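You operate a simulated robot arm through the tools that you are given. There is no shell and no other tool.

The job below is to be done with a simulated robot arm. You get a single attempt, and the scene is never put back.

Task
Fluff the rice, then give the green bowl two helpings and the blue bowl one.
Fine: the paddle goes back.

The check looks at the end state, three seconds after you hand in, the way a careful person would. Anything else that was tipped, shoved, dropped, spilled or broken makes it a failure.

Robot
A 7-joint arm with a two-finger parallel gripper, fixed in place. Base frame: the origin is at the foot of the arm, x ahead of it, y to its left, z up; the work surface is at about z = 0. Units: m, degrees, N and s.
With the tool pointing down near the work surface it reaches from about 0.22 to 0.58 m from the base axis. Its first joint turns from -66.0 to 66.0 degrees. Payload 2.5 kg.
The tool frame sits at the grasp point between the pads (the TCP): z along the fingers, y along the line on which they close. The tips reach 0.023 m beyond it. The gripper opens to 0.094 m. The fingers are 0.038 m wide and 0.01 m thick; the gripper's body (0.054 by 0.096 m) begins 0.039 m behind the TCP.
Orientation is told as [roll, pitch, yaw] about the base's x, y, z axes, in that order, counted from this pose: with the fingers straight down and closing along the base's y, the tool's x points along the base's -x, its y along +y and its z along -z.

Tools
- The arm moves only by the tool servo_tool. Its argument "series" is a list of rows, each a list of 6 numbers: the shift along the tool's x, y, z in units of 500 mm (1.0 is 500 mm), then the turn, a rotation vector about the tool's x, y, z in units of 60 degrees (1.0 is 60 degrees). In form: [[tx, ty, tz, ax, ay, az], ...]. A call has 1 to 20 rows; each row is the pose to reach, as a shift and turn from the pose commanded when the call began, along the tool's axes at that moment. "hand" is the opening in per cent of the stroke, from 0 (shut) to 100 (fully open), set as the call begins (left out, the last holds). A call with a number of a shift or a turn outside -1 to 1 is refused whole. A row lasts 0.2 s, in which the tool goes at most 0.05 m and 8.6 degrees; a call with a longer step from one row to the next is refused whole, and so is a gripper value outside its range. A pose out of reach is approached as far as the arm can. The call stops where the force on the tool passes 40 N (or 10 N more than at its start, if that is more) or the arm is blocked; 0.2 s more then pass. The fingers move at their own pace (about 0.108 m/s each) and stop on an object; they squeeze with about 35 N. The grip force told is the motor's: it shows also when the fingers shut on nothing. Time passes only in rows, and 0.2 s behind the last, so rows that repeat a pose let the fingers close. The reply holds the time, the measured pose of the TCP, the force on the tool along the base axes, the opening and the grip force, in the units named above and with some noise, with the torque about the TCP (base axes, N m) and any sound that the robot's microphone picked up.
- Cameras (640 x 400 px; columns grow to the right, rows downward): "scene" is fixed at [0.1029, -0.4033, 0.5367]; the picture's right is [0.91, -0.42, 0.00], its down [-0.27, -0.57, -0.78] and it looks along [0.33, 0.70, -0.63] (base axes); focal length 214 px, centre (320, 200). "wrist" rides on the gripper at [0.086, 0.016, -0.074] in the tool frame; the picture's right is [-0.18, 0.98, 0.00], its down [-0.58, -0.11, -0.81] and it looks along [-0.79, -0.15, 0.59] (tool axes); focal length 243 px, centre (320, 200). There is no depth. A picture from a camera that has moved, and an enlarged one, comes with that camera's place and axes in the base frame and with its lens.
- grab_frame(camera): a new picture of that camera. The clock stands still meanwhile.
- enlarge(camera, box): a new picture of the part [left, top, right, bottom] of that camera's present view, enlarged. The clock stands still meanwhile.
- job_done(): hands the job in; it is judged then, once.

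Places have to be worked out from the pictures, the camera data and where the tool is seen. Open the gripper and draw the arm clear of the work before you hand the job in, unless the task says otherwise.

The tools are called after "Call:" by a JSON object that holds its "api" and its "payload". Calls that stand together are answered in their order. servo_tool: Moves the arm, as the interface text tells. Its arguments: {"type":"object","properties":{"series":{"type":"array"},"hand":{"type":"number"}},"required":["series"]} The other tools are called the same way: grab_frame (camera) takes a picture; enlarge (camera, box) takes an enlarged picture of a part of a camera's view; job_done () hands the job in.

At the start:

```text
t: 0.0
ee_pos: [0.3733, 0.1384, 0.402]
orientation: [0.0, 0.0, 0.1]
force: [-1.0, 1.1, 0.4]
ft_torque: [-0.01, 0.01, -0.02]
grip_width: 0.0939
grasp_force: 0.0
```

scene: 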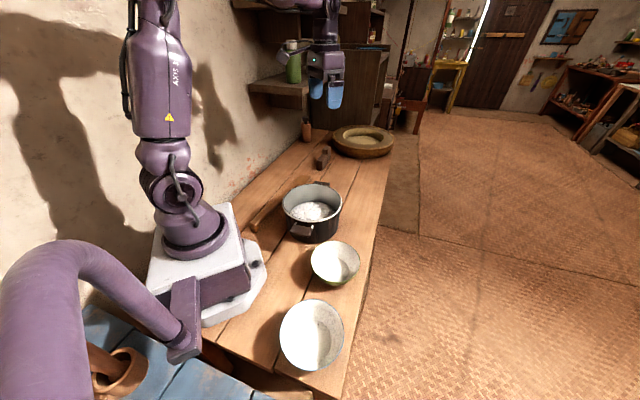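
wrist: 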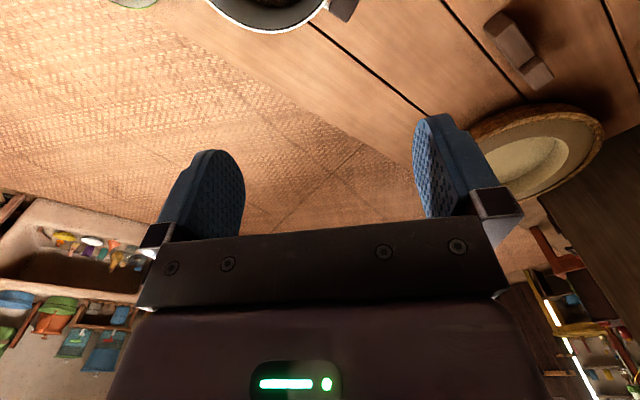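

The scene shows a pot of rice, two bowls and what may be a paddle lying behind the pot. I'll zoom in on these before moving anything.

Call:
{"api": "enlarge", "payload": {"camera": "scene", "box": [230, 120, 410, 250]}}

Call:
{"api": "enlarge", "payload": {"camera": "scene", "box": [240, 220, 400, 390]}}

Call:
{"api": "enlarge", "payload": {"camera": "scene", "box": [230, 170, 350, 250]}}

```text
3.08 times, centred on (320, 185) of scene
camera zoom: at [0.1029, -0.4033, 0.5367], right [0.91, -0.42, 0.0], down [-0.27, -0.57, -0.78], along [0.33, 0.7, -0.63], focal length 660 px, centre (320, 246)
```

zoom: 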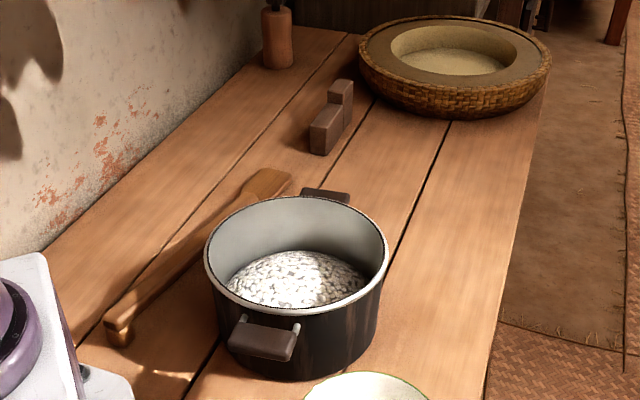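

```text
2.35 times, centred on (320, 305) of scene
camera zoom: at [0.1029, -0.4033, 0.5367], right [0.91, -0.42, 0.0], down [-0.27, -0.57, -0.78], along [0.33, 0.7, -0.63], focal length 505 px, centre (320, -47)
```

zoom: 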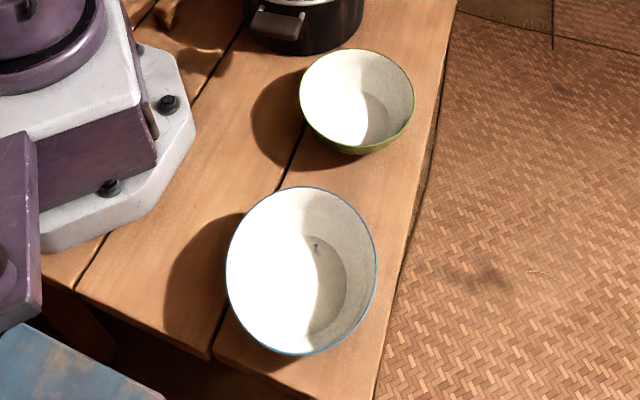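

```text
5.00 times, centred on (290, 210) of scene
camera zoom: at [0.1029, -0.4033, 0.5367], right [0.91, -0.42, 0.0], down [-0.27, -0.57, -0.78], along [0.33, 0.7, -0.63], focal length 1072 px, centre (470, 150)
```

zoom: 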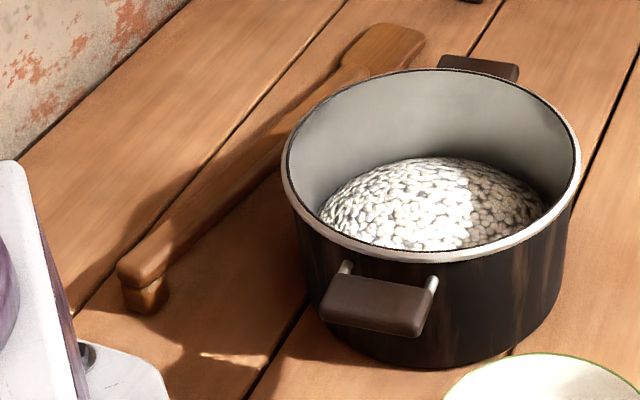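

Call:
{"api": "enlarge", "payload": {"camera": "scene", "box": [240, 205, 280, 237]}}

Call:
{"api": "enlarge", "payload": {"camera": "scene", "box": [280, 165, 340, 205]}}

Call:
{"api": "enlarge", "payload": {"camera": "scene", "box": [300, 140, 350, 175]}}

Call:
{"api": "enlarge", "payload": {"camera": "wrist", "box": [400, 0, 640, 150]}}

```text
12.50 times, centred on (260, 221) of scene
camera zoom: at [0.1029, -0.4033, 0.5367], right [0.91, -0.42, 0.0], down [-0.27, -0.57, -0.78], along [0.33, 0.7, -0.63], focal length 2681 px, centre (1070, -62)
```

zoom: 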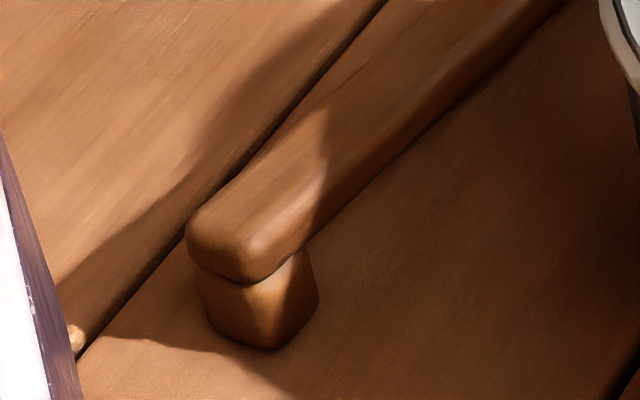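

```text
10.00 times, centred on (310, 185) of scene
camera zoom: at [0.1029, -0.4033, 0.5367], right [0.91, -0.42, 0.0], down [-0.27, -0.57, -0.78], along [0.33, 0.7, -0.63], focal length 2145 px, centre (420, 350)
```

zoom: 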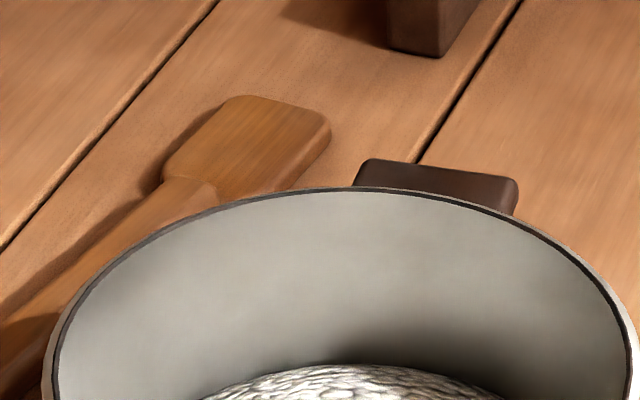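

```text
11.43 times, centred on (325, 158) of scene
camera zoom: at [0.1029, -0.4033, 0.5367], right [0.91, -0.42, 0.0], down [-0.27, -0.57, -0.78], along [0.33, 0.7, -0.63], focal length 2451 px, centre (263, 686)
```

zoom: 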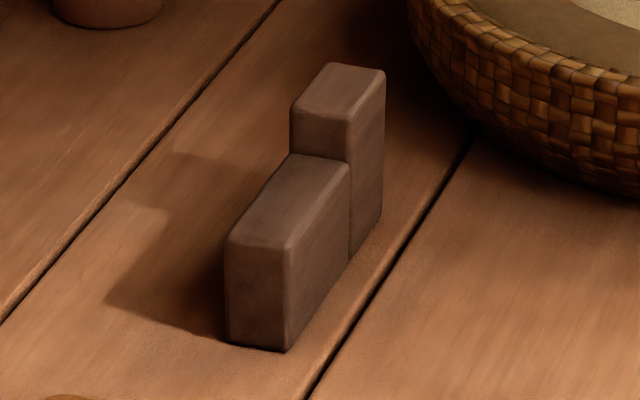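

```text
2.67 times, centred on (520, 75) of wrist
camera zoom: at [0.2864, 0.1559, 0.4759], right [0.18, 0.98, 0.0], down [0.58, -0.11, 0.81], along [0.79, -0.15, -0.59], focal length 647 px, centre (-213, 533)
```

zoom: 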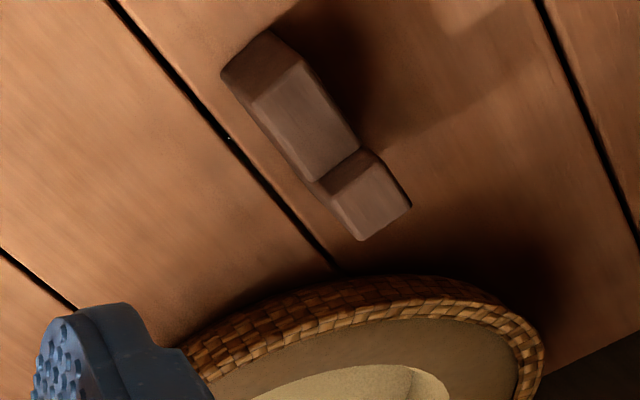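

The wrist camera barely sees the pot from here. I'll draw the arm back a little, well above everything, and pitch it so the camera looks down on the pot and the paddle.

Call:
{"api": "servo_tool", "payload": {"series": [[0.03, -0.015, -0.01, 0, 0.117, 0], [0.06, -0.03, -0.02, 0, 0.233, 0], [0.09, -0.045, -0.03, 0, 0.35, 0], [0.12, -0.06, -0.04, 0, 0.467, 0], [0.146, -0.077, -0.04, 0, 0.583, 0], [0.146, -0.077, -0.04, 0, 0.583, 0]]}}

Call:
{"api": "grab_frame", "payload": {"camera": "wrist"}}

Call:
{"api": "grab_frame", "payload": {"camera": "scene"}}

```text
t: 1.4
ee_pos: [0.3006, 0.1004, 0.4221]
orientation: [-0.1, 35.0, -0.1]
force: [0.1, -0.2, 0.0]
ft_torque: [-0.02, -0.03, -0.01]
grip_width: 0.0939
grasp_force: 0.1
```

```text
taken
camera wrist: at [0.2725, 0.1171, 0.5311], right [0.15, 0.98, -0.11], down [0.94, -0.11, 0.33], along [0.31, -0.15, -0.94], focal length 243 px, centre (320, 200)
```

wrist: 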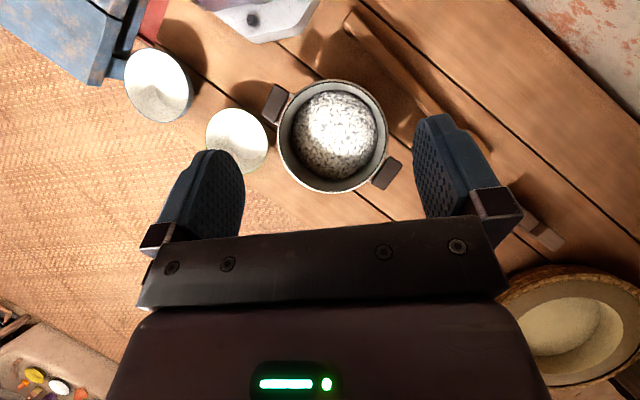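

```text
taken
```

scene: 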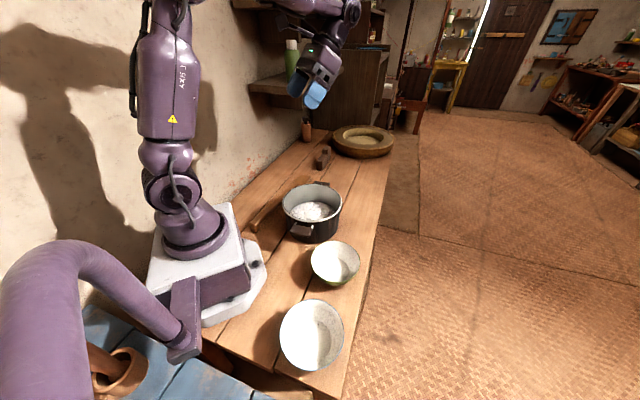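

The wrist camera now looks down on the work from about 0.53 m. I'll enlarge the pot, the paddle and the bowls from here to measure them.

Call:
{"api": "enlarge", "payload": {"camera": "wrist", "box": [260, 0, 420, 100]}}

Call:
{"api": "enlarge", "payload": {"camera": "wrist", "box": [250, 60, 410, 210]}}

Call:
{"api": "enlarge", "payload": {"camera": "wrist", "box": [400, 80, 600, 260]}}

Call:
{"api": "enlarge", "payload": {"camera": "wrist", "box": [90, 20, 290, 190]}}

```text
4.00 times, centred on (340, 50) of wrist
camera zoom: at [0.2725, 0.1171, 0.5311], right [0.15, 0.98, -0.11], down [0.94, -0.11, 0.33], along [0.31, -0.15, -0.94], focal length 970 px, centre (240, 800)
```

zoom: 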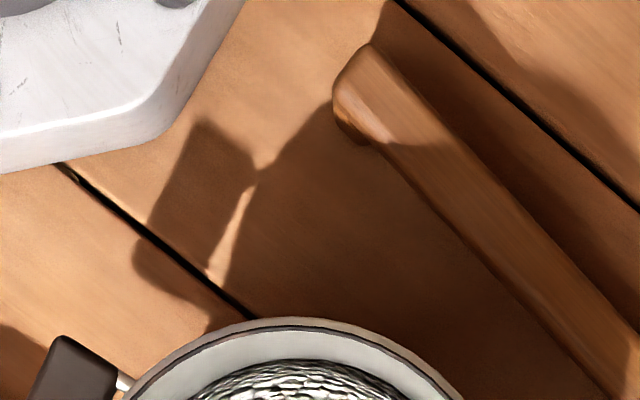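

```text
2.67 times, centred on (330, 135) of wrist
camera zoom: at [0.2725, 0.1171, 0.5311], right [0.15, 0.98, -0.11], down [0.94, -0.11, 0.33], along [0.31, -0.15, -0.94], focal length 647 px, centre (293, 373)
```

zoom: 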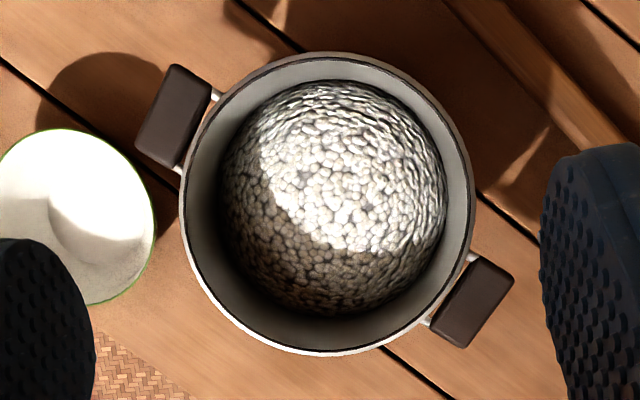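

```text
2.22 times, centred on (500, 170) of wrist
camera zoom: at [0.2725, 0.1171, 0.5311], right [0.15, 0.98, -0.11], down [0.94, -0.11, 0.33], along [0.31, -0.15, -0.94], focal length 539 px, centre (-80, 267)
```

zoom: 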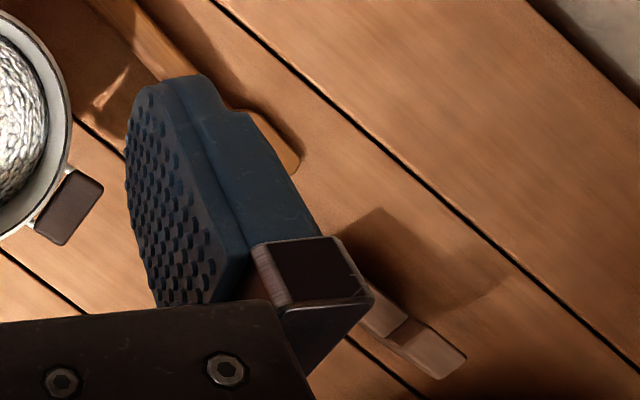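

```text
2.35 times, centred on (190, 105) of wrist
camera zoom: at [0.2725, 0.1171, 0.5311], right [0.15, 0.98, -0.11], down [0.94, -0.11, 0.33], along [0.31, -0.15, -0.94], focal length 571 px, centre (626, 424)
```

zoom: 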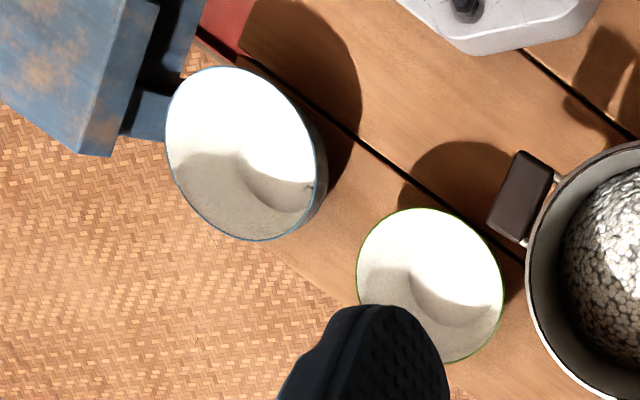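

The rice is a mound whose top I judge at about z = 0.05, in a pot centred near (0.305, 0.088) with its rim at z ≈ 0.093. I put the green bowl at about (0.286, -0.112), the blue bowl at about (0.161, -0.244), and the paddle running from (0.11, 0.139) at 38° for about 0.36 m. Before gripping anything, I'll straighten the tool in free air and test how far the wrist can yaw.

Call:
{"api": "servo_tool", "payload": {"series": [[-0.054, 0, -0.028, 0, -0.117, 0], [-0.108, 0, -0.056, 0, -0.233, 0], [-0.162, 0, -0.084, 0, -0.35, 0], [-0.216, 0, -0.112, 0, -0.467, 0], [-0.269, 0, -0.139, 0, -0.583, 0], [-0.269, 0, -0.139, 0, -0.583, 0]]}}

Call:
{"api": "servo_tool", "payload": {"series": [[0, 0, 0, 0, 0, 0.14], [0, 0, 0, 0, 0, 0.28], [0, 0, 0, 0, 0, 0.42], [0, 0, 0, 0, 0, 0.56], [0, 0, 0, 0, 0, 0.7], [0, 0, 0, 0, 0, 0.84], [0, 0, 0, 0, 0, 0.98]]}}

Call:
{"api": "servo_tool", "payload": {"series": [[0, 0, 0, 0, 0, 0.14], [0, 0, 0, 0, 0, 0.28], [0, 0, 0, 0, 0, 0.42], [0, 0, 0, 0, 0, 0.56], [0, 0, 0, 0, 0, 0.7], [0, 0, 0, 0, 0, 0.84], [0, 0, 0, 0, 0, 0.98]]}}

Call:
{"api": "servo_tool", "payload": {"series": [[0, 0, 0, 0, 0, 0.14], [0, 0, 0, 0, 0, 0.28], [0, 0, 0, 0, 0, 0.42], [0, 0, 0, 0, 0, 0.56], [0, 0, 0, 0, 0, 0.7], [0, 0, 0, 0, 0, 0.84], [0, 0, 0, 0, 0, 0.98]]}}

```text
t: 2.8
ee_pos: [0.4527, 0.0991, 0.402]
orientation: [0.1, -0.1, 0.0]
force: [0.1, 0.1, -1.1]
ft_torque: [-0.04, -0.02, 0.0]
grip_width: 0.094
grasp_force: 0.0
```

```text
t: 4.4
ee_pos: [0.45, 0.1008, 0.403]
orientation: [0.1, 0.0, -59.0]
force: [-0.2, -0.4, 0.2]
ft_torque: [-0.02, -0.03, 0.01]
grip_width: 0.0938
grasp_force: 0.1
```

```text
t: 6.0
ee_pos: [0.4505, 0.0991, 0.4017]
orientation: [-0.1, -0.1, -117.7]
force: [1.3, 0.5, -0.3]
ft_torque: [0.01, 0.01, 0.02]
grip_width: 0.0937
grasp_force: 0.1
```

```text
t: 7.6
ee_pos: [0.4506, 0.1008, 0.4016]
orientation: [0.0, 0.0, -176.5]
force: [-0.8, -0.4, 1.0]
ft_torque: [-0.01, 0.02, 0.02]
grip_width: 0.094
grasp_force: 0.1
```

The wrist turns through 180° without trouble, so I can hold the paddle with its blade pointing back toward the base. Next I'll check in free air that a 45° blade-down tilt is reachable at the place where the gripper would work over the pot.

Call:
{"api": "servo_tool", "payload": {"series": [[0.014, -0.012, 0.05, 0, 0.125, 0], [0.028, -0.025, 0.1, 0, 0.25, 0], [0.042, -0.037, 0.15, 0, 0.375, 0], [0.057, -0.05, 0.2, 0, 0.5, 0], [0.071, -0.062, 0.25, 0, 0.625, 0], [0.085, -0.075, 0.304, 0, 0.75, 0], [0.085, -0.075, 0.304, 0, 0.75, 0]]}}

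Call:
{"api": "grab_frame", "payload": {"camera": "scene"}}

Call:
{"api": "grab_frame", "payload": {"camera": "wrist"}}

```text
t: 9.2
ee_pos: [0.4912, 0.1406, 0.2482]
orientation: [0.0, 44.9, -176.4]
force: [0.4, 0.5, -1.0]
ft_torque: [-0.03, -0.03, -0.05]
grip_width: 0.0941
grasp_force: 0.1
```

```text
taken
```

scene: 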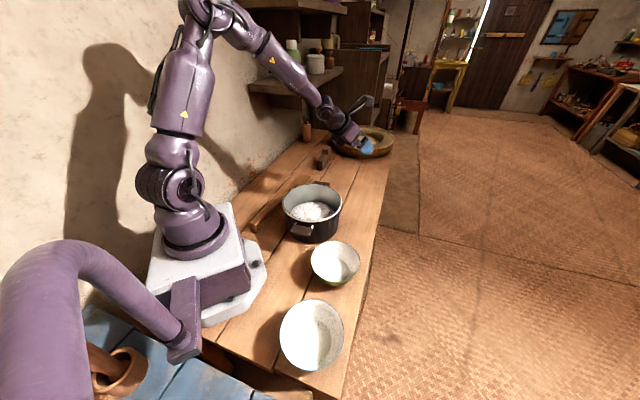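

```text
taken
camera wrist: at [0.5, 0.1249, 0.3616], right [-0.07, -0.99, -0.13], down [-0.99, 0.05, 0.16], along [-0.15, 0.14, -0.98], focal length 243 px, centre (320, 200)
```

wrist: 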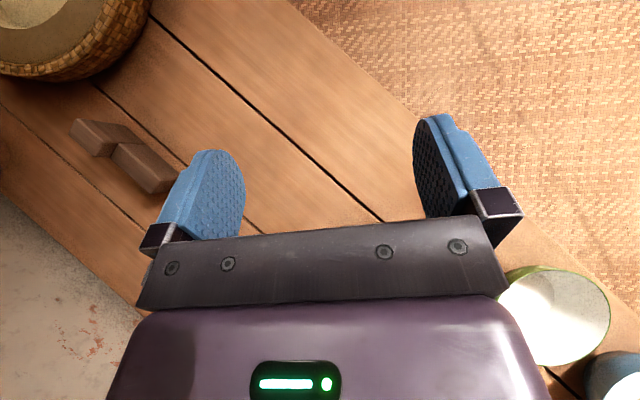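

The 45° blade-down tilt is reachable, so that will be the working posture. I'll back out of it, unwind the yaw and go above the handle at about (0.217, 0.222), with the fingers set to close across it.

Call:
{"api": "servo_tool", "payload": {"series": [[0.025, 0.0125, -0.045, 0, -0.125, 0], [0.051, 0.025, -0.091, 0, -0.25, 0], [0.076, 0.037, -0.136, 0, -0.375, 0], [0.101, 0.05, -0.182, 0, -0.5, 0], [0.126, 0.062, -0.227, 0, -0.625, 0], [0.1516, 0.0748, -0.2724, 0, -0.75, 0]]}}

Call:
{"api": "servo_tool", "payload": {"series": [[0, 0, 0, 0, 0, -0.14], [0, 0, 0, 0, 0, -0.28], [0, 0, 0, 0, 0, -0.42], [0, 0, 0, 0, 0, -0.56], [0, 0, 0, 0, 0, -0.7], [0, 0, 0, 0, 0, -0.84], [0, 0, 0, 0, 0, -0.98]]}}

Call:
{"api": "servo_tool", "payload": {"series": [[0, 0, 0, 0, 0, -0.14], [0, 0, 0, 0, 0, -0.28], [0, 0, 0, 0, 0, -0.42], [0, 0, 0, 0, 0, -0.56], [0, 0, 0, 0, 0, -0.7], [0, 0, 0, 0, 0, -0.84], [0, 0, 0, 0, 0, -0.98]]}}

Call:
{"api": "servo_tool", "payload": {"series": [[0, 0, 0, 0, 0, -0.14], [0, 0, 0, 0, 0, -0.28], [0, 0, 0, 0, 0, -0.42], [0, 0, 0, 0, 0, -0.56], [0, 0, 0, 0, 0, -0.7], [0, 0, 0, 0, 0, -0.84], [0, 0, 0, 0, 0, -0.98]]}}

```text
t: 10.6
ee_pos: [0.4491, 0.1004, 0.4007]
orientation: [0.0, -0.2, -176.4]
force: [-0.4, 0.3, -0.7]
ft_torque: [0.01, 0.02, 0.01]
grip_width: 0.094
grasp_force: 0.1
```

```text
t: 12.2
ee_pos: [0.4498, 0.1008, 0.4011]
orientation: [0.0, -0.1, -117.4]
force: [-0.1, 0.6, 0.2]
ft_torque: [-0.04, 0.01, 0.0]
grip_width: 0.0941
grasp_force: 0.1
```

```text
t: 13.8
ee_pos: [0.4491, 0.1015, 0.3999]
orientation: [0.0, 0.0, -58.6]
force: [0.0, 0.0, -1.0]
ft_torque: [0.0, -0.01, 0.03]
grip_width: 0.0941
grasp_force: 0.1
```

```text
t: 15.4
ee_pos: [0.4493, 0.0997, 0.4]
orientation: [-0.1, -0.1, 0.1]
force: [0.3, 0.2, -0.1]
ft_torque: [-0.01, -0.02, 0.02]
grip_width: 0.0941
grasp_force: 0.1
```

The tool is back to straight down at yaw 0. Next I move above the handle with a yaw of about 38°, staying at z ≈ 0.25, and take pictures from there.

Call:
{"api": "servo_tool", "payload": {"series": [[0.058, 0.03, 0.038, 0, 0, -0.08], [0.116, 0.061, 0.076, 0, 0, -0.16], [0.175, 0.0915, 0.114, 0, 0, -0.24], [0.233, 0.122, 0.152, 0, 0, -0.32], [0.291, 0.1525, 0.19, 0, 0, -0.4], [0.349, 0.183, 0.228, 0, 0, -0.48], [0.408, 0.2135, 0.266, 0, 0, -0.56], [0.466, 0.244, 0.304, 0, 0, -0.637], [0.466, 0.244, 0.304, 0, 0, -0.637]]}}

Call:
{"api": "grab_frame", "payload": {"camera": "wrist"}}

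Call:
{"api": "grab_frame", "payload": {"camera": "scene"}}

```text
t: 17.4
ee_pos: [0.2163, 0.222, 0.2487]
orientation: [-0.1, 0.0, 38.2]
force: [-0.4, -0.3, 0.5]
ft_torque: [0.01, 0.02, 0.0]
grip_width: 0.0939
grasp_force: 0.0
```

```text
taken
camera wrist: at [0.1388, 0.1829, 0.321], right [-0.46, 0.89, 0.0], down [0.52, 0.27, 0.81], along [0.71, 0.38, -0.59], focal length 243 px, centre (320, 200)
```

wrist: 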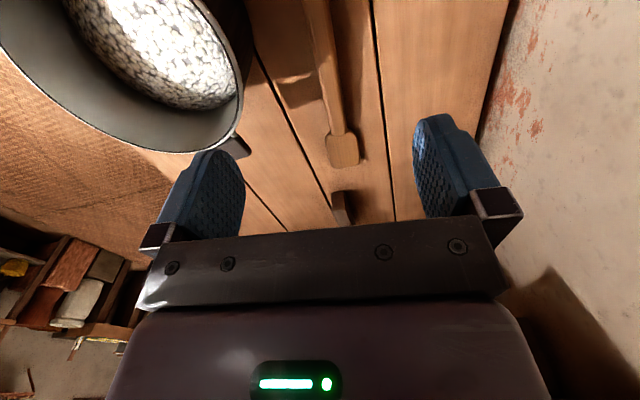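

```text
taken
```

scene: 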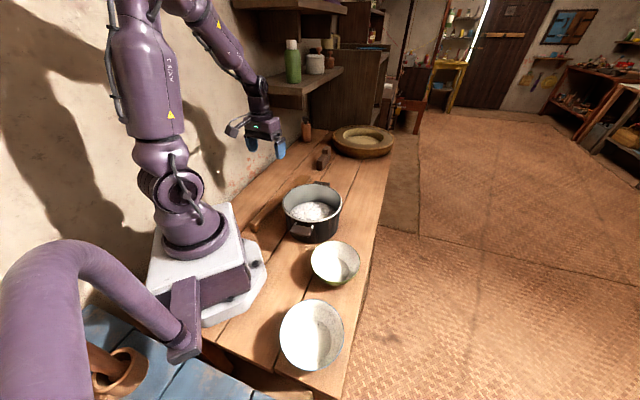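

Call:
{"api": "enlarge", "payload": {"camera": "wrist", "box": [260, 0, 400, 90]}}

Call:
{"api": "enlarge", "payload": {"camera": "wrist", "box": [290, 100, 410, 240]}}

```text
4.44 times, centred on (330, 45) of wrist
camera zoom: at [0.1388, 0.1829, 0.321], right [-0.46, 0.89, 0.0], down [0.52, 0.27, 0.81], along [0.71, 0.38, -0.59], focal length 1078 px, centre (276, 889)
```

zoom: 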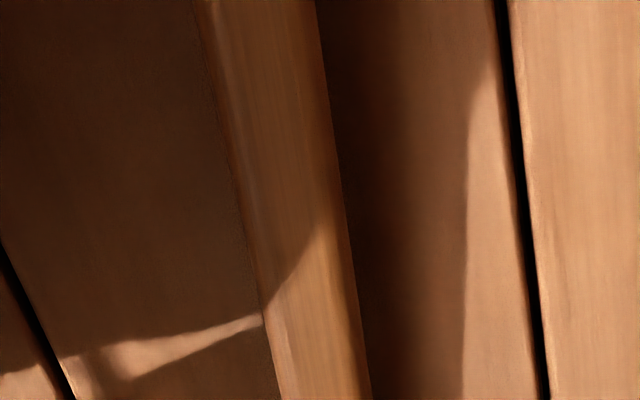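

```text
2.86 times, centred on (350, 170) of wrist
camera zoom: at [0.1388, 0.1829, 0.321], right [-0.46, 0.89, 0.0], down [0.52, 0.27, 0.81], along [0.71, 0.38, -0.59], focal length 693 px, centre (234, 286)
```

zoom: 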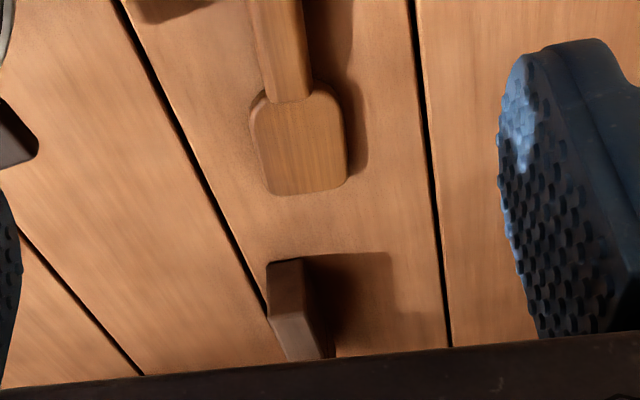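

The handle runs within about 2 mm of the gripper's centre plane and along its yaw, and it is about 25 mm wide. I'll narrow the opening to about 60 mm to stay clear of the pot wall, then go down to z ≈ 0.029 and watch the force.

Call:
{"api": "servo_tool", "payload": {"series": [[0, -0.003, 0.08, 0, 0, 0], [0, -0.003, 0.16, 0, 0, 0], [0, -0.003, 0.24, 0, 0, 0], [0, -0.003, 0.3, 0, 0, 0], [0, -0.003, 0.34, 0, 0, 0], [0, -0.003, 0.37, 0, 0, 0], [0, -0.003, 0.4, 0, 0, 0], [0, -0.003, 0.42, 0, 0, 0], [0, -0.003, 0.432, 0, 0, 0], [0, -0.003, 0.438, 0, 0, 0]], "hand": 64}}

Call:
{"api": "enlarge", "payload": {"camera": "scene", "box": [220, 120, 380, 250]}}

Call:
{"api": "grab_frame", "payload": {"camera": "wrist"}}

```text
t: 19.6
ee_pos: [0.2178, 0.2218, 0.0285]
orientation: [0.1, 0.0, 38.3]
force: [0.2, -0.3, -0.2]
ft_torque: [-0.04, -0.01, 0.01]
grip_width: 0.0601
grasp_force: 0.1
```

```text
3.08 times, centred on (300, 185) of scene
camera zoom: at [0.1029, -0.4033, 0.5367], right [0.91, -0.42, 0.0], down [-0.27, -0.57, -0.78], along [0.33, 0.7, -0.63], focal length 660 px, centre (382, 246)
```

zoom: 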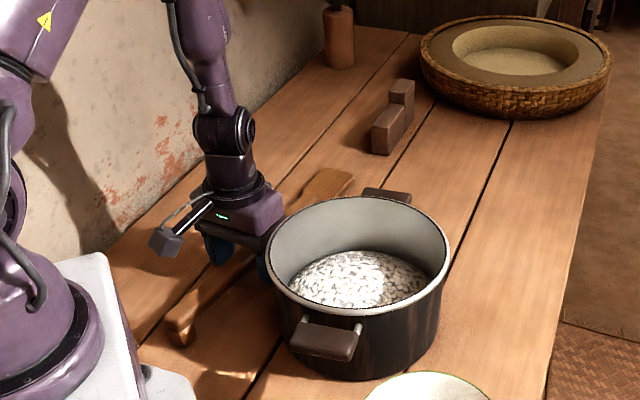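

```text
taken
camera wrist: at [0.1398, 0.1811, 0.1026], right [-0.46, 0.89, 0.0], down [0.52, 0.27, 0.81], along [0.71, 0.37, -0.59], focal length 243 px, centre (320, 200)
```

wrist: 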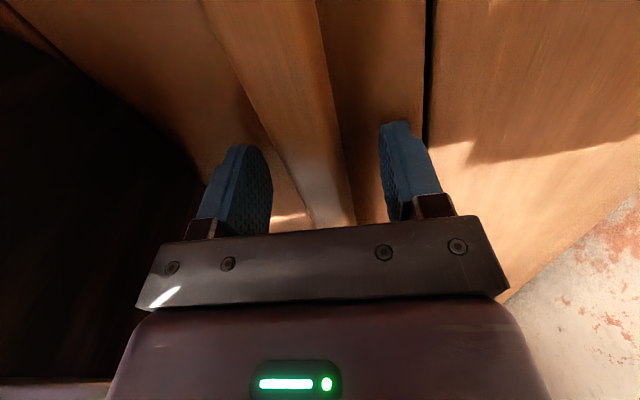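

The handle lies between the fingers with no contact force yet. I'll close on it and hold still while the grip settles.

Call:
{"api": "servo_tool", "payload": {"series": [[0, 0, 0, 0, 0, 0], [0, 0, 0, 0, 0, 0], [0, 0, 0, 0, 0, 0], [0, 0, 0, 0, 0, 0]], "hand": 0}}

Call:
{"api": "enlarge", "payload": {"camera": "scene", "box": [230, 150, 350, 250]}}

```text
t: 20.6
ee_pos: [0.2171, 0.2216, 0.029]
orientation: [-0.1, 0.0, 38.2]
force: [-0.3, -0.2, 0.0]
ft_torque: [-0.03, 0.03, 0.01]
grip_width: 0.0255
grasp_force: 34.8
```

```text
4.00 times, centred on (290, 200) of scene
camera zoom: at [0.1029, -0.4033, 0.5367], right [0.91, -0.42, 0.0], down [-0.27, -0.57, -0.78], along [0.33, 0.7, -0.63], focal length 858 px, centre (440, 200)
```

zoom: 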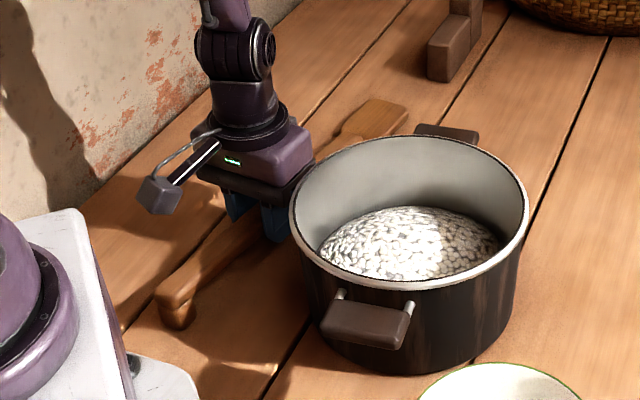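

The grip is holding at 25.5 mm and 35 N. I'll lift straight up slowly and look at what comes with it, in particular whether the foot is part of the paddle.

Call:
{"api": "servo_tool", "payload": {"series": [[0, 0, -0.02, 0, 0, 0], [0, 0, -0.05, 0, 0, 0], [0, 0, -0.1, 0, 0, 0], [0, 0, -0.15, 0, 0, 0], [0, 0, -0.2, 0, 0, 0], [0, 0, -0.25, 0, 0, 0], [0, 0, -0.3, 0, 0, 0], [0, 0, -0.35, 0, 0, 0], [0, 0, -0.4, 0, 0, 0], [0, 0, -0.44, 0, 0, 0], [0, 0, -0.44, 0, 0, 0]]}}

Call:
{"api": "enlarge", "payload": {"camera": "scene", "box": [220, 90, 400, 250]}}

Call:
{"api": "grab_frame", "payload": {"camera": "wrist"}}

```text
t: 23.0
ee_pos: [0.2191, 0.2223, 0.2501]
orientation: [0.0, 0.0, 38.2]
force: [-0.4, -0.2, -1.7]
ft_torque: [-0.03, 0.02, 0.03]
grip_width: 0.0255
grasp_force: 35.5
```

```text
2.50 times, centred on (310, 170) of scene
camera zoom: at [0.1029, -0.4033, 0.5367], right [0.91, -0.42, 0.0], down [-0.27, -0.57, -0.78], along [0.33, 0.7, -0.63], focal length 536 px, centre (345, 275)
```

zoom: 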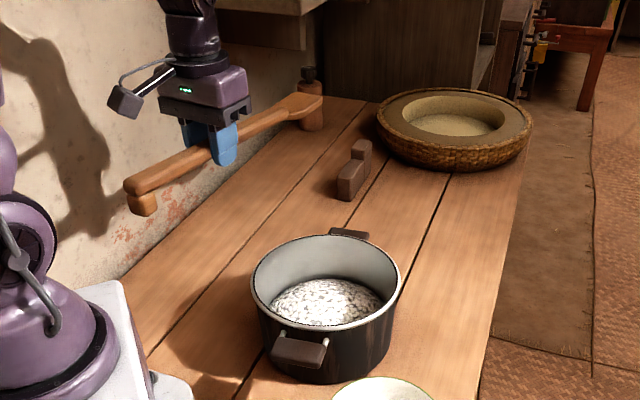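

```text
taken
camera wrist: at [0.1404, 0.1813, 0.3229], right [-0.46, 0.89, 0.0], down [0.52, 0.27, 0.81], along [0.71, 0.37, -0.59], focal length 243 px, centre (320, 200)
```

wrist: 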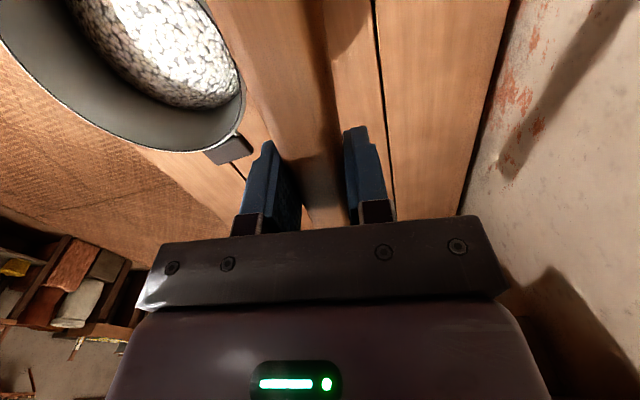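

The foot is part of the paddle, and the whole thing hangs steady in the grip with the blade about 0.228 m ahead of the grasp point. I'll carry it up and out to open space, then turn it so the blade points back toward the base over the pot.

Call:
{"api": "servo_tool", "payload": {"series": [[-0.02, -0.048, -0.04, 0, 0, 0.064], [-0.042, -0.095, -0.08, 0, 0, 0.127], [-0.064, -0.143, -0.12, 0, 0, 0.191], [-0.085, -0.191, -0.16, 0, 0, 0.255], [-0.106, -0.239, -0.2, 0, 0, 0.318], [-0.127, -0.286, -0.24, 0, 0, 0.382], [-0.149, -0.334, -0.28, 0, 0, 0.446], [-0.17, -0.382, -0.3, 0, 0, 0.51], [-0.191, -0.43, -0.3, 0, 0, 0.573], [-0.2124, -0.4774, -0.3, 0, 0, 0.637], [-0.2124, -0.4774, -0.3, 0, 0, 0.637]]}}

Call:
{"api": "servo_tool", "payload": {"series": [[0, 0, 0, 0, 0, 0.12], [0, 0, 0, 0, 0, 0.24], [0, 0, 0, 0, 0, 0.36], [0, 0, 0, 0, 0, 0.48], [0, 0, 0, 0, 0, 0.6], [0, 0, 0, 0, 0, 0.72], [0, 0, 0, 0, 0, 0.84], [0, 0, 0, 0, 0, 0.94]]}}

Call:
{"api": "grab_frame", "payload": {"camera": "scene"}}

```text
t: 25.4
ee_pos: [0.4464, 0.0994, 0.3979]
orientation: [0.0, 0.0, -0.1]
force: [0.3, 0.3, -1.3]
ft_torque: [0.0, 0.07, -0.01]
grip_width: 0.0254
grasp_force: 35.2
```

```text
t: 27.2
ee_pos: [0.449, 0.0988, 0.3988]
orientation: [0.0, 0.0, -56.5]
force: [-0.1, 0.5, -0.4]
ft_torque: [0.04, 0.05, 0.01]
grip_width: 0.0255
grasp_force: 34.5
```

```text
taken
```

scene: 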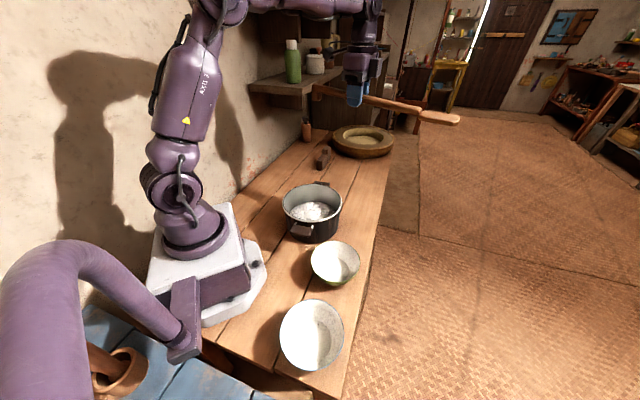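

The paddle is held firmly and the way is clear. I'll continue the yaw to about -164° so the blade points toward the base, lined up with the pot's direction.

Call:
{"api": "servo_tool", "payload": {"series": [[0, 0, 0, 0, 0, 0.128], [0, 0, 0, 0, 0, 0.256], [0, 0, 0, 0, 0, 0.384], [0, 0, 0, 0, 0, 0.512], [0, 0, 0, 0, 0, 0.64], [0, 0, 0, 0, 0, 0.768], [0, 0, 0, 0, 0, 0.896]]}}

Call:
{"api": "servo_tool", "payload": {"series": [[0, 0, 0, 0, 0, 0.128], [0, 0, 0, 0, 0, 0.256], [0, 0, 0, 0, 0, 0.384], [0, 0, 0, 0, 0, 0.512], [0, 0, 0, 0, 0, 0.64], [0, 0, 0, 0, 0, 0.768], [0, 0, 0, 0, 0, 0.896]]}}

Call:
{"api": "grab_frame", "payload": {"camera": "scene"}}

Call:
{"api": "grab_frame", "payload": {"camera": "wrist"}}

```text
t: 28.8
ee_pos: [0.449, 0.0993, 0.4002]
orientation: [-0.1, -0.1, -110.3]
force: [-0.5, -0.1, -1.0]
ft_torque: [0.05, -0.01, -0.04]
grip_width: 0.0253
grasp_force: 34.9
```

```text
t: 30.4
ee_pos: [0.449, 0.1009, 0.3991]
orientation: [0.0, 0.0, -164.3]
force: [0.0, -0.2, -0.3]
ft_torque: [0.02, -0.04, -0.01]
grip_width: 0.0259
grasp_force: 34.7
```

```text
taken
```

scene: 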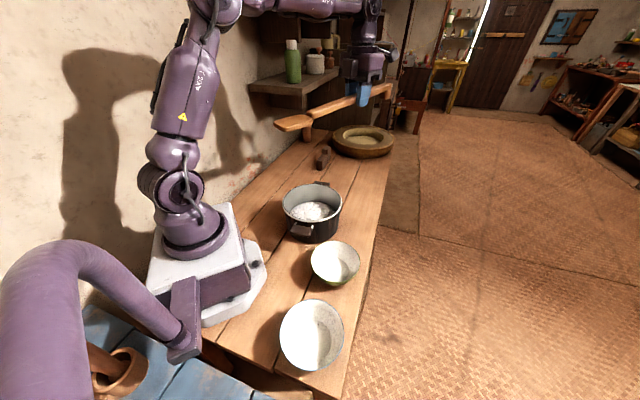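

```text
taken
camera wrist: at [0.536, 0.1087, 0.4726], right [0.09, -1.0, 0.0], down [-0.59, -0.06, 0.81], along [-0.8, -0.07, -0.59], focal length 243 px, centre (320, 200)
```

wrist: 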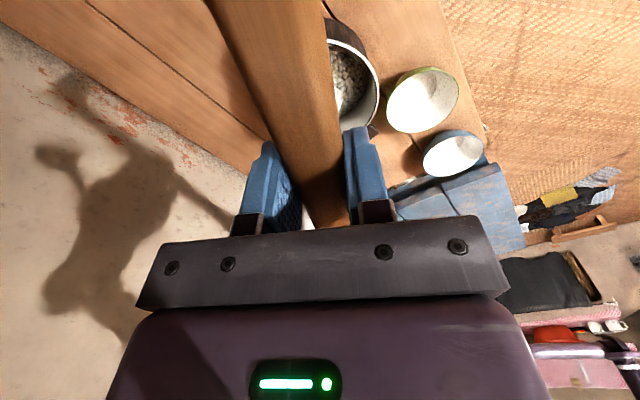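

The blade now points to the base with the grip unchanged. Next I tilt it about 55° blade-down and bring the tip over the pot's centre at roughly z = 0.13, still above the rim, and check in the picture.

Call:
{"api": "servo_tool", "payload": {"series": [[-0.008, -0.007, 0.017, 0, 0.115, 0], [-0.016, -0.014, 0.034, 0, 0.23, 0], [-0.024, -0.021, 0.051, 0, 0.344, 0], [-0.032, -0.028, 0.068, 0, 0.459, 0], [-0.04, -0.035, 0.085, 0, 0.573, 0], [-0.047, -0.041, 0.102, 0, 0.688, 0], [-0.055, -0.048, 0.119, 0, 0.802, 0], [-0.063, -0.055, 0.136, 0, 0.917, 0], [-0.063, -0.055, 0.136, 0, 0.917, 0]]}}

Call:
{"api": "enlarge", "payload": {"camera": "scene", "box": [220, 80, 420, 260]}}

Call:
{"api": "grab_frame", "payload": {"camera": "wrist"}}

```text
t: 32.4
ee_pos: [0.4106, 0.1179, 0.3307]
orientation: [0.2, 55.1, -163.9]
force: [-0.4, -1.1, -0.6]
ft_torque: [-0.01, -0.04, 0.02]
grip_width: 0.0258
grasp_force: 34.9
out of reach, approached as far as the arm can: row 8
```

```text
2.22 times, centred on (320, 170) of scene
camera zoom: at [0.1029, -0.4033, 0.5367], right [0.91, -0.42, 0.0], down [-0.27, -0.57, -0.78], along [0.33, 0.7, -0.63], focal length 477 px, centre (320, 267)
```

zoom: 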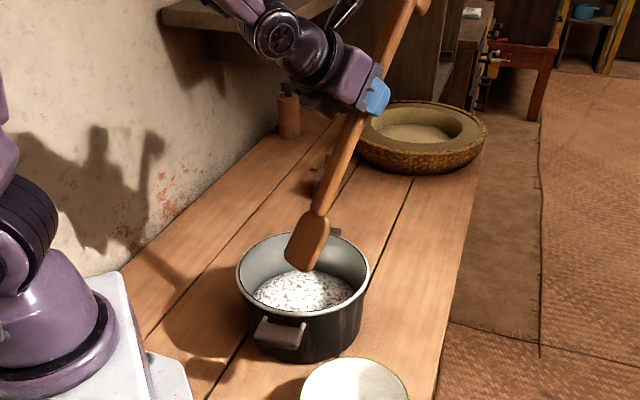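

```text
taken
camera wrist: at [0.4039, 0.0991, 0.4433], right [0.17, -0.97, -0.15], down [-0.99, -0.17, -0.01], along [-0.01, 0.15, -0.99], focal length 243 px, centre (320, 200)
```

wrist: 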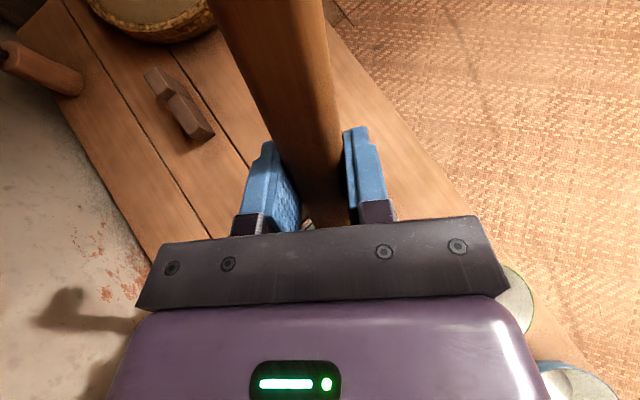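

Call:
{"api": "enlarge", "payload": {"camera": "scene", "box": [280, 60, 370, 130]}}

Call:
{"api": "enlarge", "payload": {"camera": "scene", "box": [280, 130, 360, 210]}}

```text
5.71 times, centred on (325, 95) of scene
camera zoom: at [0.1029, -0.4033, 0.5367], right [0.91, -0.42, 0.0], down [-0.27, -0.57, -0.78], along [0.33, 0.7, -0.63], focal length 1226 px, centre (291, 800)
```

zoom: 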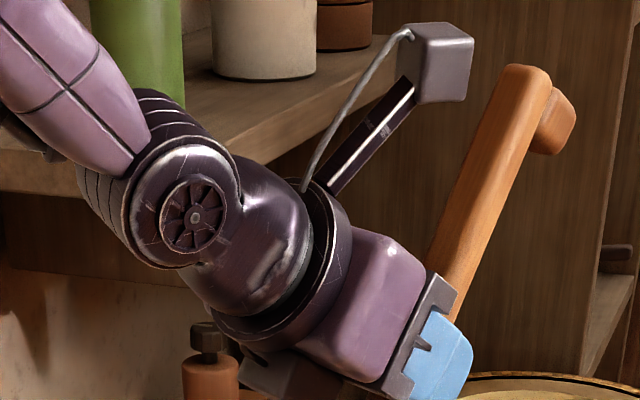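

```text
5.00 times, centred on (320, 170) of scene
camera zoom: at [0.1029, -0.4033, 0.5367], right [0.91, -0.42, 0.0], down [-0.27, -0.57, -0.78], along [0.33, 0.7, -0.63], focal length 1072 px, centre (320, 350)
```

zoom: 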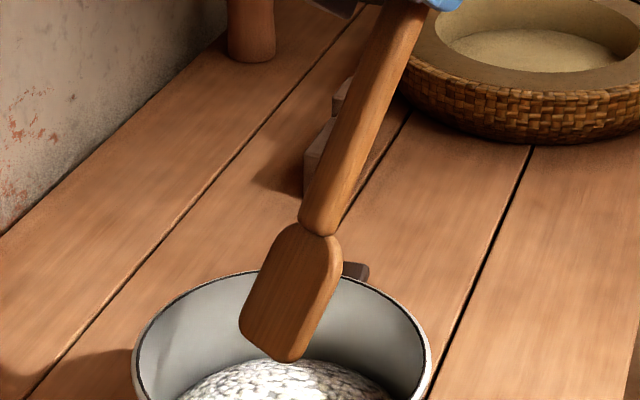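

The blade tip centre is about 0.245 m from the grasp point and now sits near (0.292, 0.084, 0.117), clear above the rim. I'll ease back to a 50° tilt for reach, centre the tip over the pot and lower it into the rice to about z = 0.025, watching the force.

Call:
{"api": "servo_tool", "payload": {"series": [[0.001, 0, 0.019, 0, -0.042, 0], [0.003, -0.001, 0.038, 0, -0.085, 0], [0.003, -0.001, 0.038, 0, -0.085, 0]]}}

Call:
{"api": "servo_tool", "payload": {"series": [[-0.018, 0, 0.015, 0, 0, 0], [-0.036, 0, 0.031, 0, 0, 0], [-0.055, 0, 0.046, 0, 0, 0], [-0.073, 0, 0.061, 0, 0, 0], [-0.091, 0, 0.076, 0, 0, 0], [-0.109, 0, 0.092, 0, 0, 0], [-0.127, 0, 0.107, 0, 0, 0], [-0.1456, 0, 0.1222, 0, 0, 0]]}}

Call:
{"api": "enlarge", "payload": {"camera": "scene", "box": [260, 130, 380, 250]}}

```text
t: 33.2
ee_pos: [0.4246, 0.124, 0.3223]
orientation: [-0.1, 50.0, -163.9]
force: [0.2, 0.1, -0.8]
ft_torque: [0.02, -0.02, 0.04]
grip_width: 0.0257
grasp_force: 34.6
```

```text
t: 35.0
ee_pos: [0.4264, 0.1215, 0.2256]
orientation: [0.0, 50.0, -163.9]
force: [0.3, -0.5, -1.0]
ft_torque: [0.01, -0.02, 0.01]
grip_width: 0.0254
grasp_force: 35.0
```

```text
3.33 times, centred on (320, 190) of scene
camera zoom: at [0.1029, -0.4033, 0.5367], right [0.91, -0.42, 0.0], down [-0.27, -0.57, -0.78], along [0.33, 0.7, -0.63], focal length 715 px, centre (320, 233)
```

zoom: 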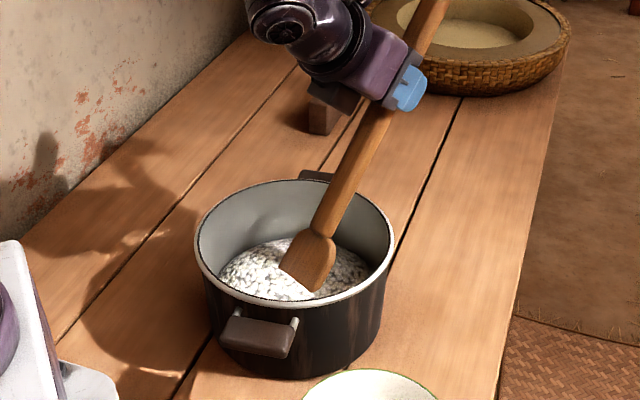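

The blade is in the rice and there is no contact force against the pot. Now I'll stir two gentle loops within about ±30 mm of the pot's centre, which keeps the blade and handle off the walls.

Call:
{"api": "servo_tool", "payload": {"series": [[0, 0.03, 0, 0, 0, 0], [0, 0.06, 0, 0, 0, 0], [-0.0129, 0.036, -0.0153, 0, 0, 0], [-0.0257, 0, -0.0306, 0, 0, 0], [-0.0129, -0.036, -0.0153, 0, 0, 0], [0, -0.06, 0, 0, 0, 0], [0.0129, -0.03, 0.0153, 0, 0, 0], [0.0231, 0, 0.0276, 0, 0, 0], [0.0129, 0.03, 0.0153, 0, 0, 0], [0, 0.06, 0, 0, 0, 0], [-0.0129, 0.036, -0.0153, 0, 0, 0], [-0.0257, 0, -0.0306, 0, 0, 0], [-0.0129, -0.036, -0.0153, 0, 0, 0], [0, -0.06, 0, 0, 0, 0], [0.0129, -0.03, 0.0153, 0, 0, 0], [0.0231, 0, 0.0276, 0, 0, 0], [0, 0, 0, 0, 0, 0]]}}

Call:
{"api": "enlarge", "payload": {"camera": "scene", "box": [260, 130, 380, 250]}}

```text
t: 38.6
ee_pos: [0.4257, 0.1225, 0.2275]
orientation: [0.0, 49.9, -164.0]
force: [0.4, 0.1, -1.6]
ft_torque: [0.01, -0.02, 0.0]
grip_width: 0.0254
grasp_force: 35.0
```

```text
3.33 times, centred on (320, 190) of scene
camera zoom: at [0.1029, -0.4033, 0.5367], right [0.91, -0.42, 0.0], down [-0.27, -0.57, -0.78], along [0.33, 0.7, -0.63], focal length 715 px, centre (320, 233)
```

zoom: 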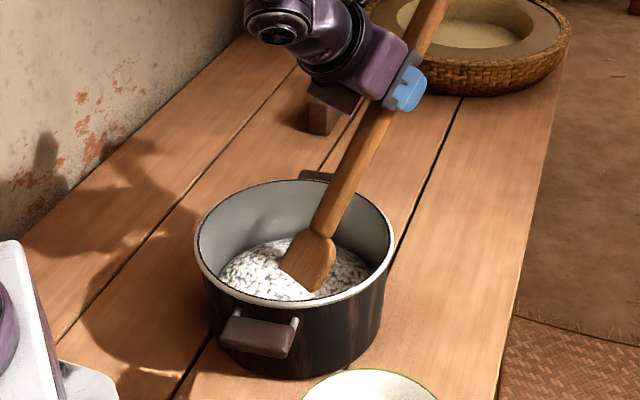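

Call:
{"api": "enlarge", "payload": {"camera": "scene", "box": [290, 180, 345, 225]}}

```text
8.89 times, centred on (318, 202) of scene
camera zoom: at [0.1029, -0.4033, 0.5367], right [0.91, -0.42, 0.0], down [-0.27, -0.57, -0.78], along [0.33, 0.7, -0.63], focal length 1906 px, centre (342, 178)
```

zoom: 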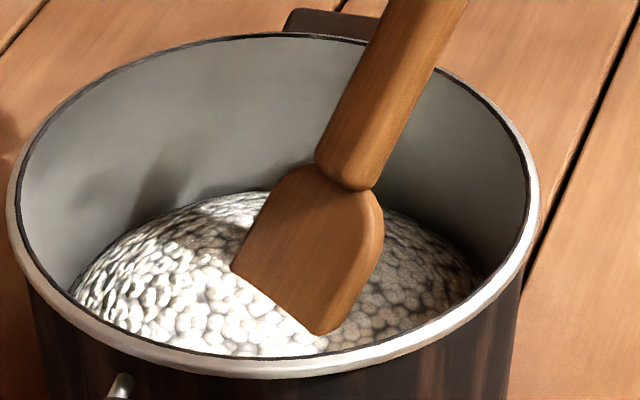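

The rice surface meets the blade at about z = 0.044, so the tip is only about 18 mm deep and the mound looks unchanged. I'll ease it down another 12 mm in small steps and watch for the pot floor.

Call:
{"api": "servo_tool", "payload": {"series": [[-0.0046, 0, 0.0039, 0, 0, 0], [-0.0092, 0, 0.0077, 0, 0, 0], [-0.0138, 0, 0.0116, 0, 0, 0], [-0.0184, 0, 0.0154, 0, 0, 0]]}}

Call:
{"api": "enlarge", "payload": {"camera": "scene", "box": [290, 180, 345, 225]}}

```text
t: 39.6
ee_pos: [0.4272, 0.1229, 0.2152]
orientation: [0.0, 49.9, -164.0]
force: [0.0, 0.0, -1.4]
ft_torque: [-0.01, -0.02, -0.02]
grip_width: 0.0256
grasp_force: 34.9
```

```text
8.89 times, centred on (318, 202) of scene
camera zoom: at [0.1029, -0.4033, 0.5367], right [0.91, -0.42, 0.0], down [-0.27, -0.57, -0.78], along [0.33, 0.7, -0.63], focal length 1906 px, centre (342, 178)
```

zoom: 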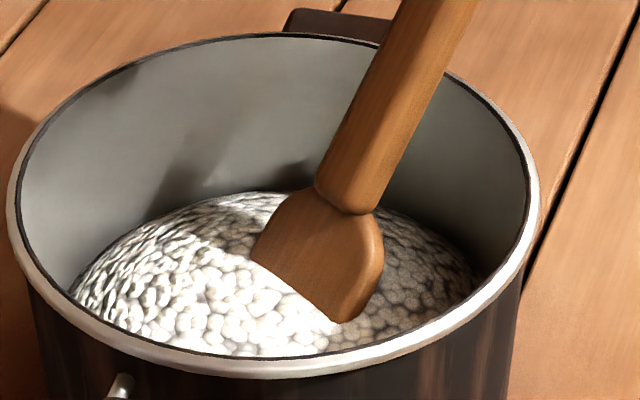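

There is still no contact with the pot floor at a tip height of about 14 mm. I'll stir again at this depth, with loops and cross strokes through the mound.

Call:
{"api": "servo_tool", "payload": {"series": [[0, 0.03, 0, 0, 0, 0], [-0.0064, 0.06, -0.0077, 0, 0, 0], [-0.0257, 0.05, -0.0306, 0, 0, 0], [-0.045, 0.02, -0.0536, 0, 0, 0], [-0.045, -0.02, -0.0536, 0, 0, 0], [-0.0257, -0.05, -0.0306, 0, 0, 0], [-0.0064, -0.06, -0.0077, 0, 0, 0], [0.0064, -0.03, 0.0077, 0, 0, 0], [0.0064, 0, 0.0077, 0, 0, 0], [-0.0193, 0, -0.023, 0, 0, 0], [-0.045, 0, -0.0536, 0, 0, 0], [-0.0257, 0.03, -0.0306, 0, 0, 0], [-0.0064, 0.06, -0.0077, 0, 0, 0], [0, 0.03, 0, 0, 0, 0], [0, 0, 0, 0, 0, 0], [0, -0.03, 0, 0, 0, 0], [-0.0064, -0.06, -0.0077, 0, 0, 0], [-0.0257, -0.05, -0.0306, 0, 0, 0], [-0.0257, -0.02, -0.0306, 0, 0, 0], [-0.0193, 0, -0.023, 0, 0, 0]]}}

Call:
{"api": "enlarge", "payload": {"camera": "scene", "box": [290, 180, 345, 225]}}

```text
t: 43.8
ee_pos: [0.4115, 0.1164, 0.2145]
orientation: [-0.1, 49.9, -163.8]
force: [0.3, 0.0, -1.4]
ft_torque: [0.02, -0.02, -0.02]
grip_width: 0.0253
grasp_force: 35.2
```

```text
8.89 times, centred on (318, 202) of scene
camera zoom: at [0.1029, -0.4033, 0.5367], right [0.91, -0.42, 0.0], down [-0.27, -0.57, -0.78], along [0.33, 0.7, -0.63], focal length 1906 px, centre (342, 178)
```

zoom: 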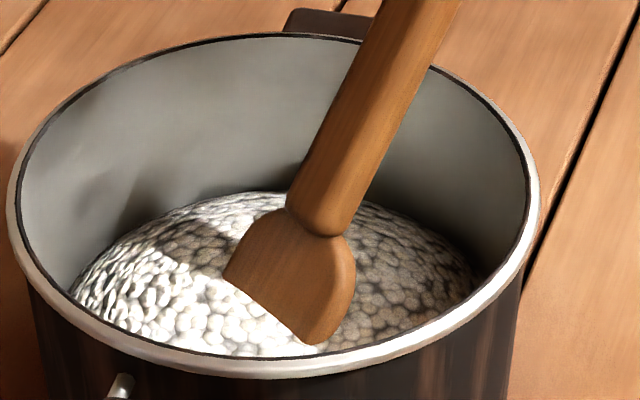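

No contact again, and the rice surface doesn't visibly show the stirring. I'll fluff more thoroughly with wide loops that also roll the blade ±25° to lift and turn the rice, keeping the blade within the rice.

Call:
{"api": "servo_tool", "payload": {"series": [[0.0092, 0.04, -0.0077, 0.13, 0, 0], [0.0092, 0.07, -0.0077, 0.27, 0, 0], [-0.0101, 0.05, -0.0307, 0.4, 0, 0], [-0.0165, 0, -0.0383, 0.27, 0, 0], [-0.0101, -0.05, -0.0307, 0.13, 0, 0], [0.0092, -0.07, -0.0077, 0, 0, 0], [0.0285, -0.04, 0.0153, -0.13, 0, 0], [0.0349, 0, 0.0229, -0.27, 0, 0], [0.0285, 0.04, 0.0153, -0.4, 0, 0], [0.0092, 0.07, -0.0077, -0.27, 0, 0], [-0.0101, 0.05, -0.0307, -0.13, 0, 0], [-0.0165, 0, -0.0383, 0, 0, 0], [-0.0101, -0.05, -0.0307, 0.13, 0, 0], [0.0092, -0.07, -0.0077, 0.27, 0, 0], [0.0285, -0.04, 0.0153, 0.4, 0, 0], [0.0349, 0, 0.0229, 0.27, 0, 0], [0.0285, 0.04, 0.0153, 0.13, 0, 0], [0.0092, 0.07, -0.0077, 0, 0, 0], [0.0092, 0.03, -0.0077, 0, 0, 0], [0.0092, 0, -0.0077, 0, 0, 0]]}}

Call:
{"api": "enlarge", "payload": {"camera": "scene", "box": [290, 180, 345, 225]}}

```text
t: 48.0
ee_pos: [0.412, 0.1184, 0.22]
orientation: [0.1, 49.9, -163.9]
force: [0.8, 0.6, 0.3]
ft_torque: [0.0, 0.0, 0.03]
grip_width: 0.0256
grasp_force: 35.0
```

```text
8.89 times, centred on (318, 202) of scene
camera zoom: at [0.1029, -0.4033, 0.5367], right [0.91, -0.42, 0.0], down [-0.27, -0.57, -0.78], along [0.33, 0.7, -0.63], focal length 1906 px, centre (342, 178)
```

zoom: 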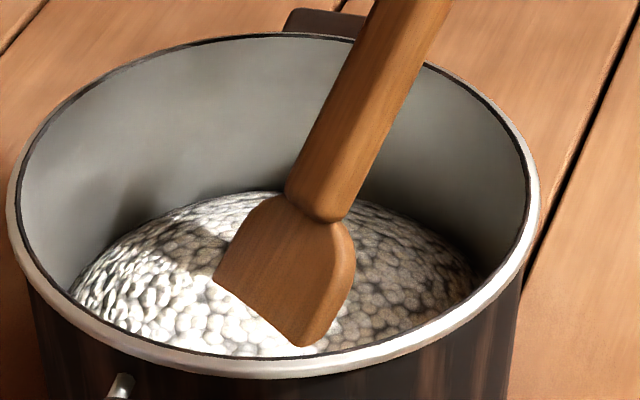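

The mound's appearance is unchanged. I'll lift the blade straight up, still over the pot and still steep, to see whether any rice comes up on it.

Call:
{"api": "servo_tool", "payload": {"series": [[0.021, 0, -0.018, 0, 0, 0], [0.043, 0, -0.036, 0, 0, 0], [0.064, 0, -0.054, 0, 0, 0], [0.086, 0, -0.072, 0, 0, 0], [0.107, 0, -0.09, 0, 0, 0], [0.123, 0, -0.103, 0, 0, 0]]}}

Call:
{"api": "enlarge", "payload": {"camera": "scene", "box": [275, 160, 355, 225]}}

```text
t: 49.4
ee_pos: [0.4128, 0.1179, 0.2999]
orientation: [0.1, 50.0, -163.9]
force: [-1.1, 0.5, -0.9]
ft_torque: [0.04, 0.01, 0.01]
grip_width: 0.0253
grasp_force: 35.0
```

```text
6.15 times, centred on (315, 192) of scene
camera zoom: at [0.1029, -0.4033, 0.5367], right [0.91, -0.42, 0.0], down [-0.27, -0.57, -0.78], along [0.33, 0.7, -0.63], focal length 1320 px, centre (351, 246)
```

zoom: 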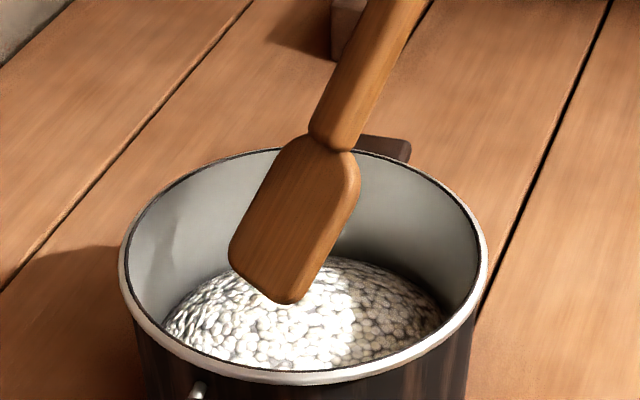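

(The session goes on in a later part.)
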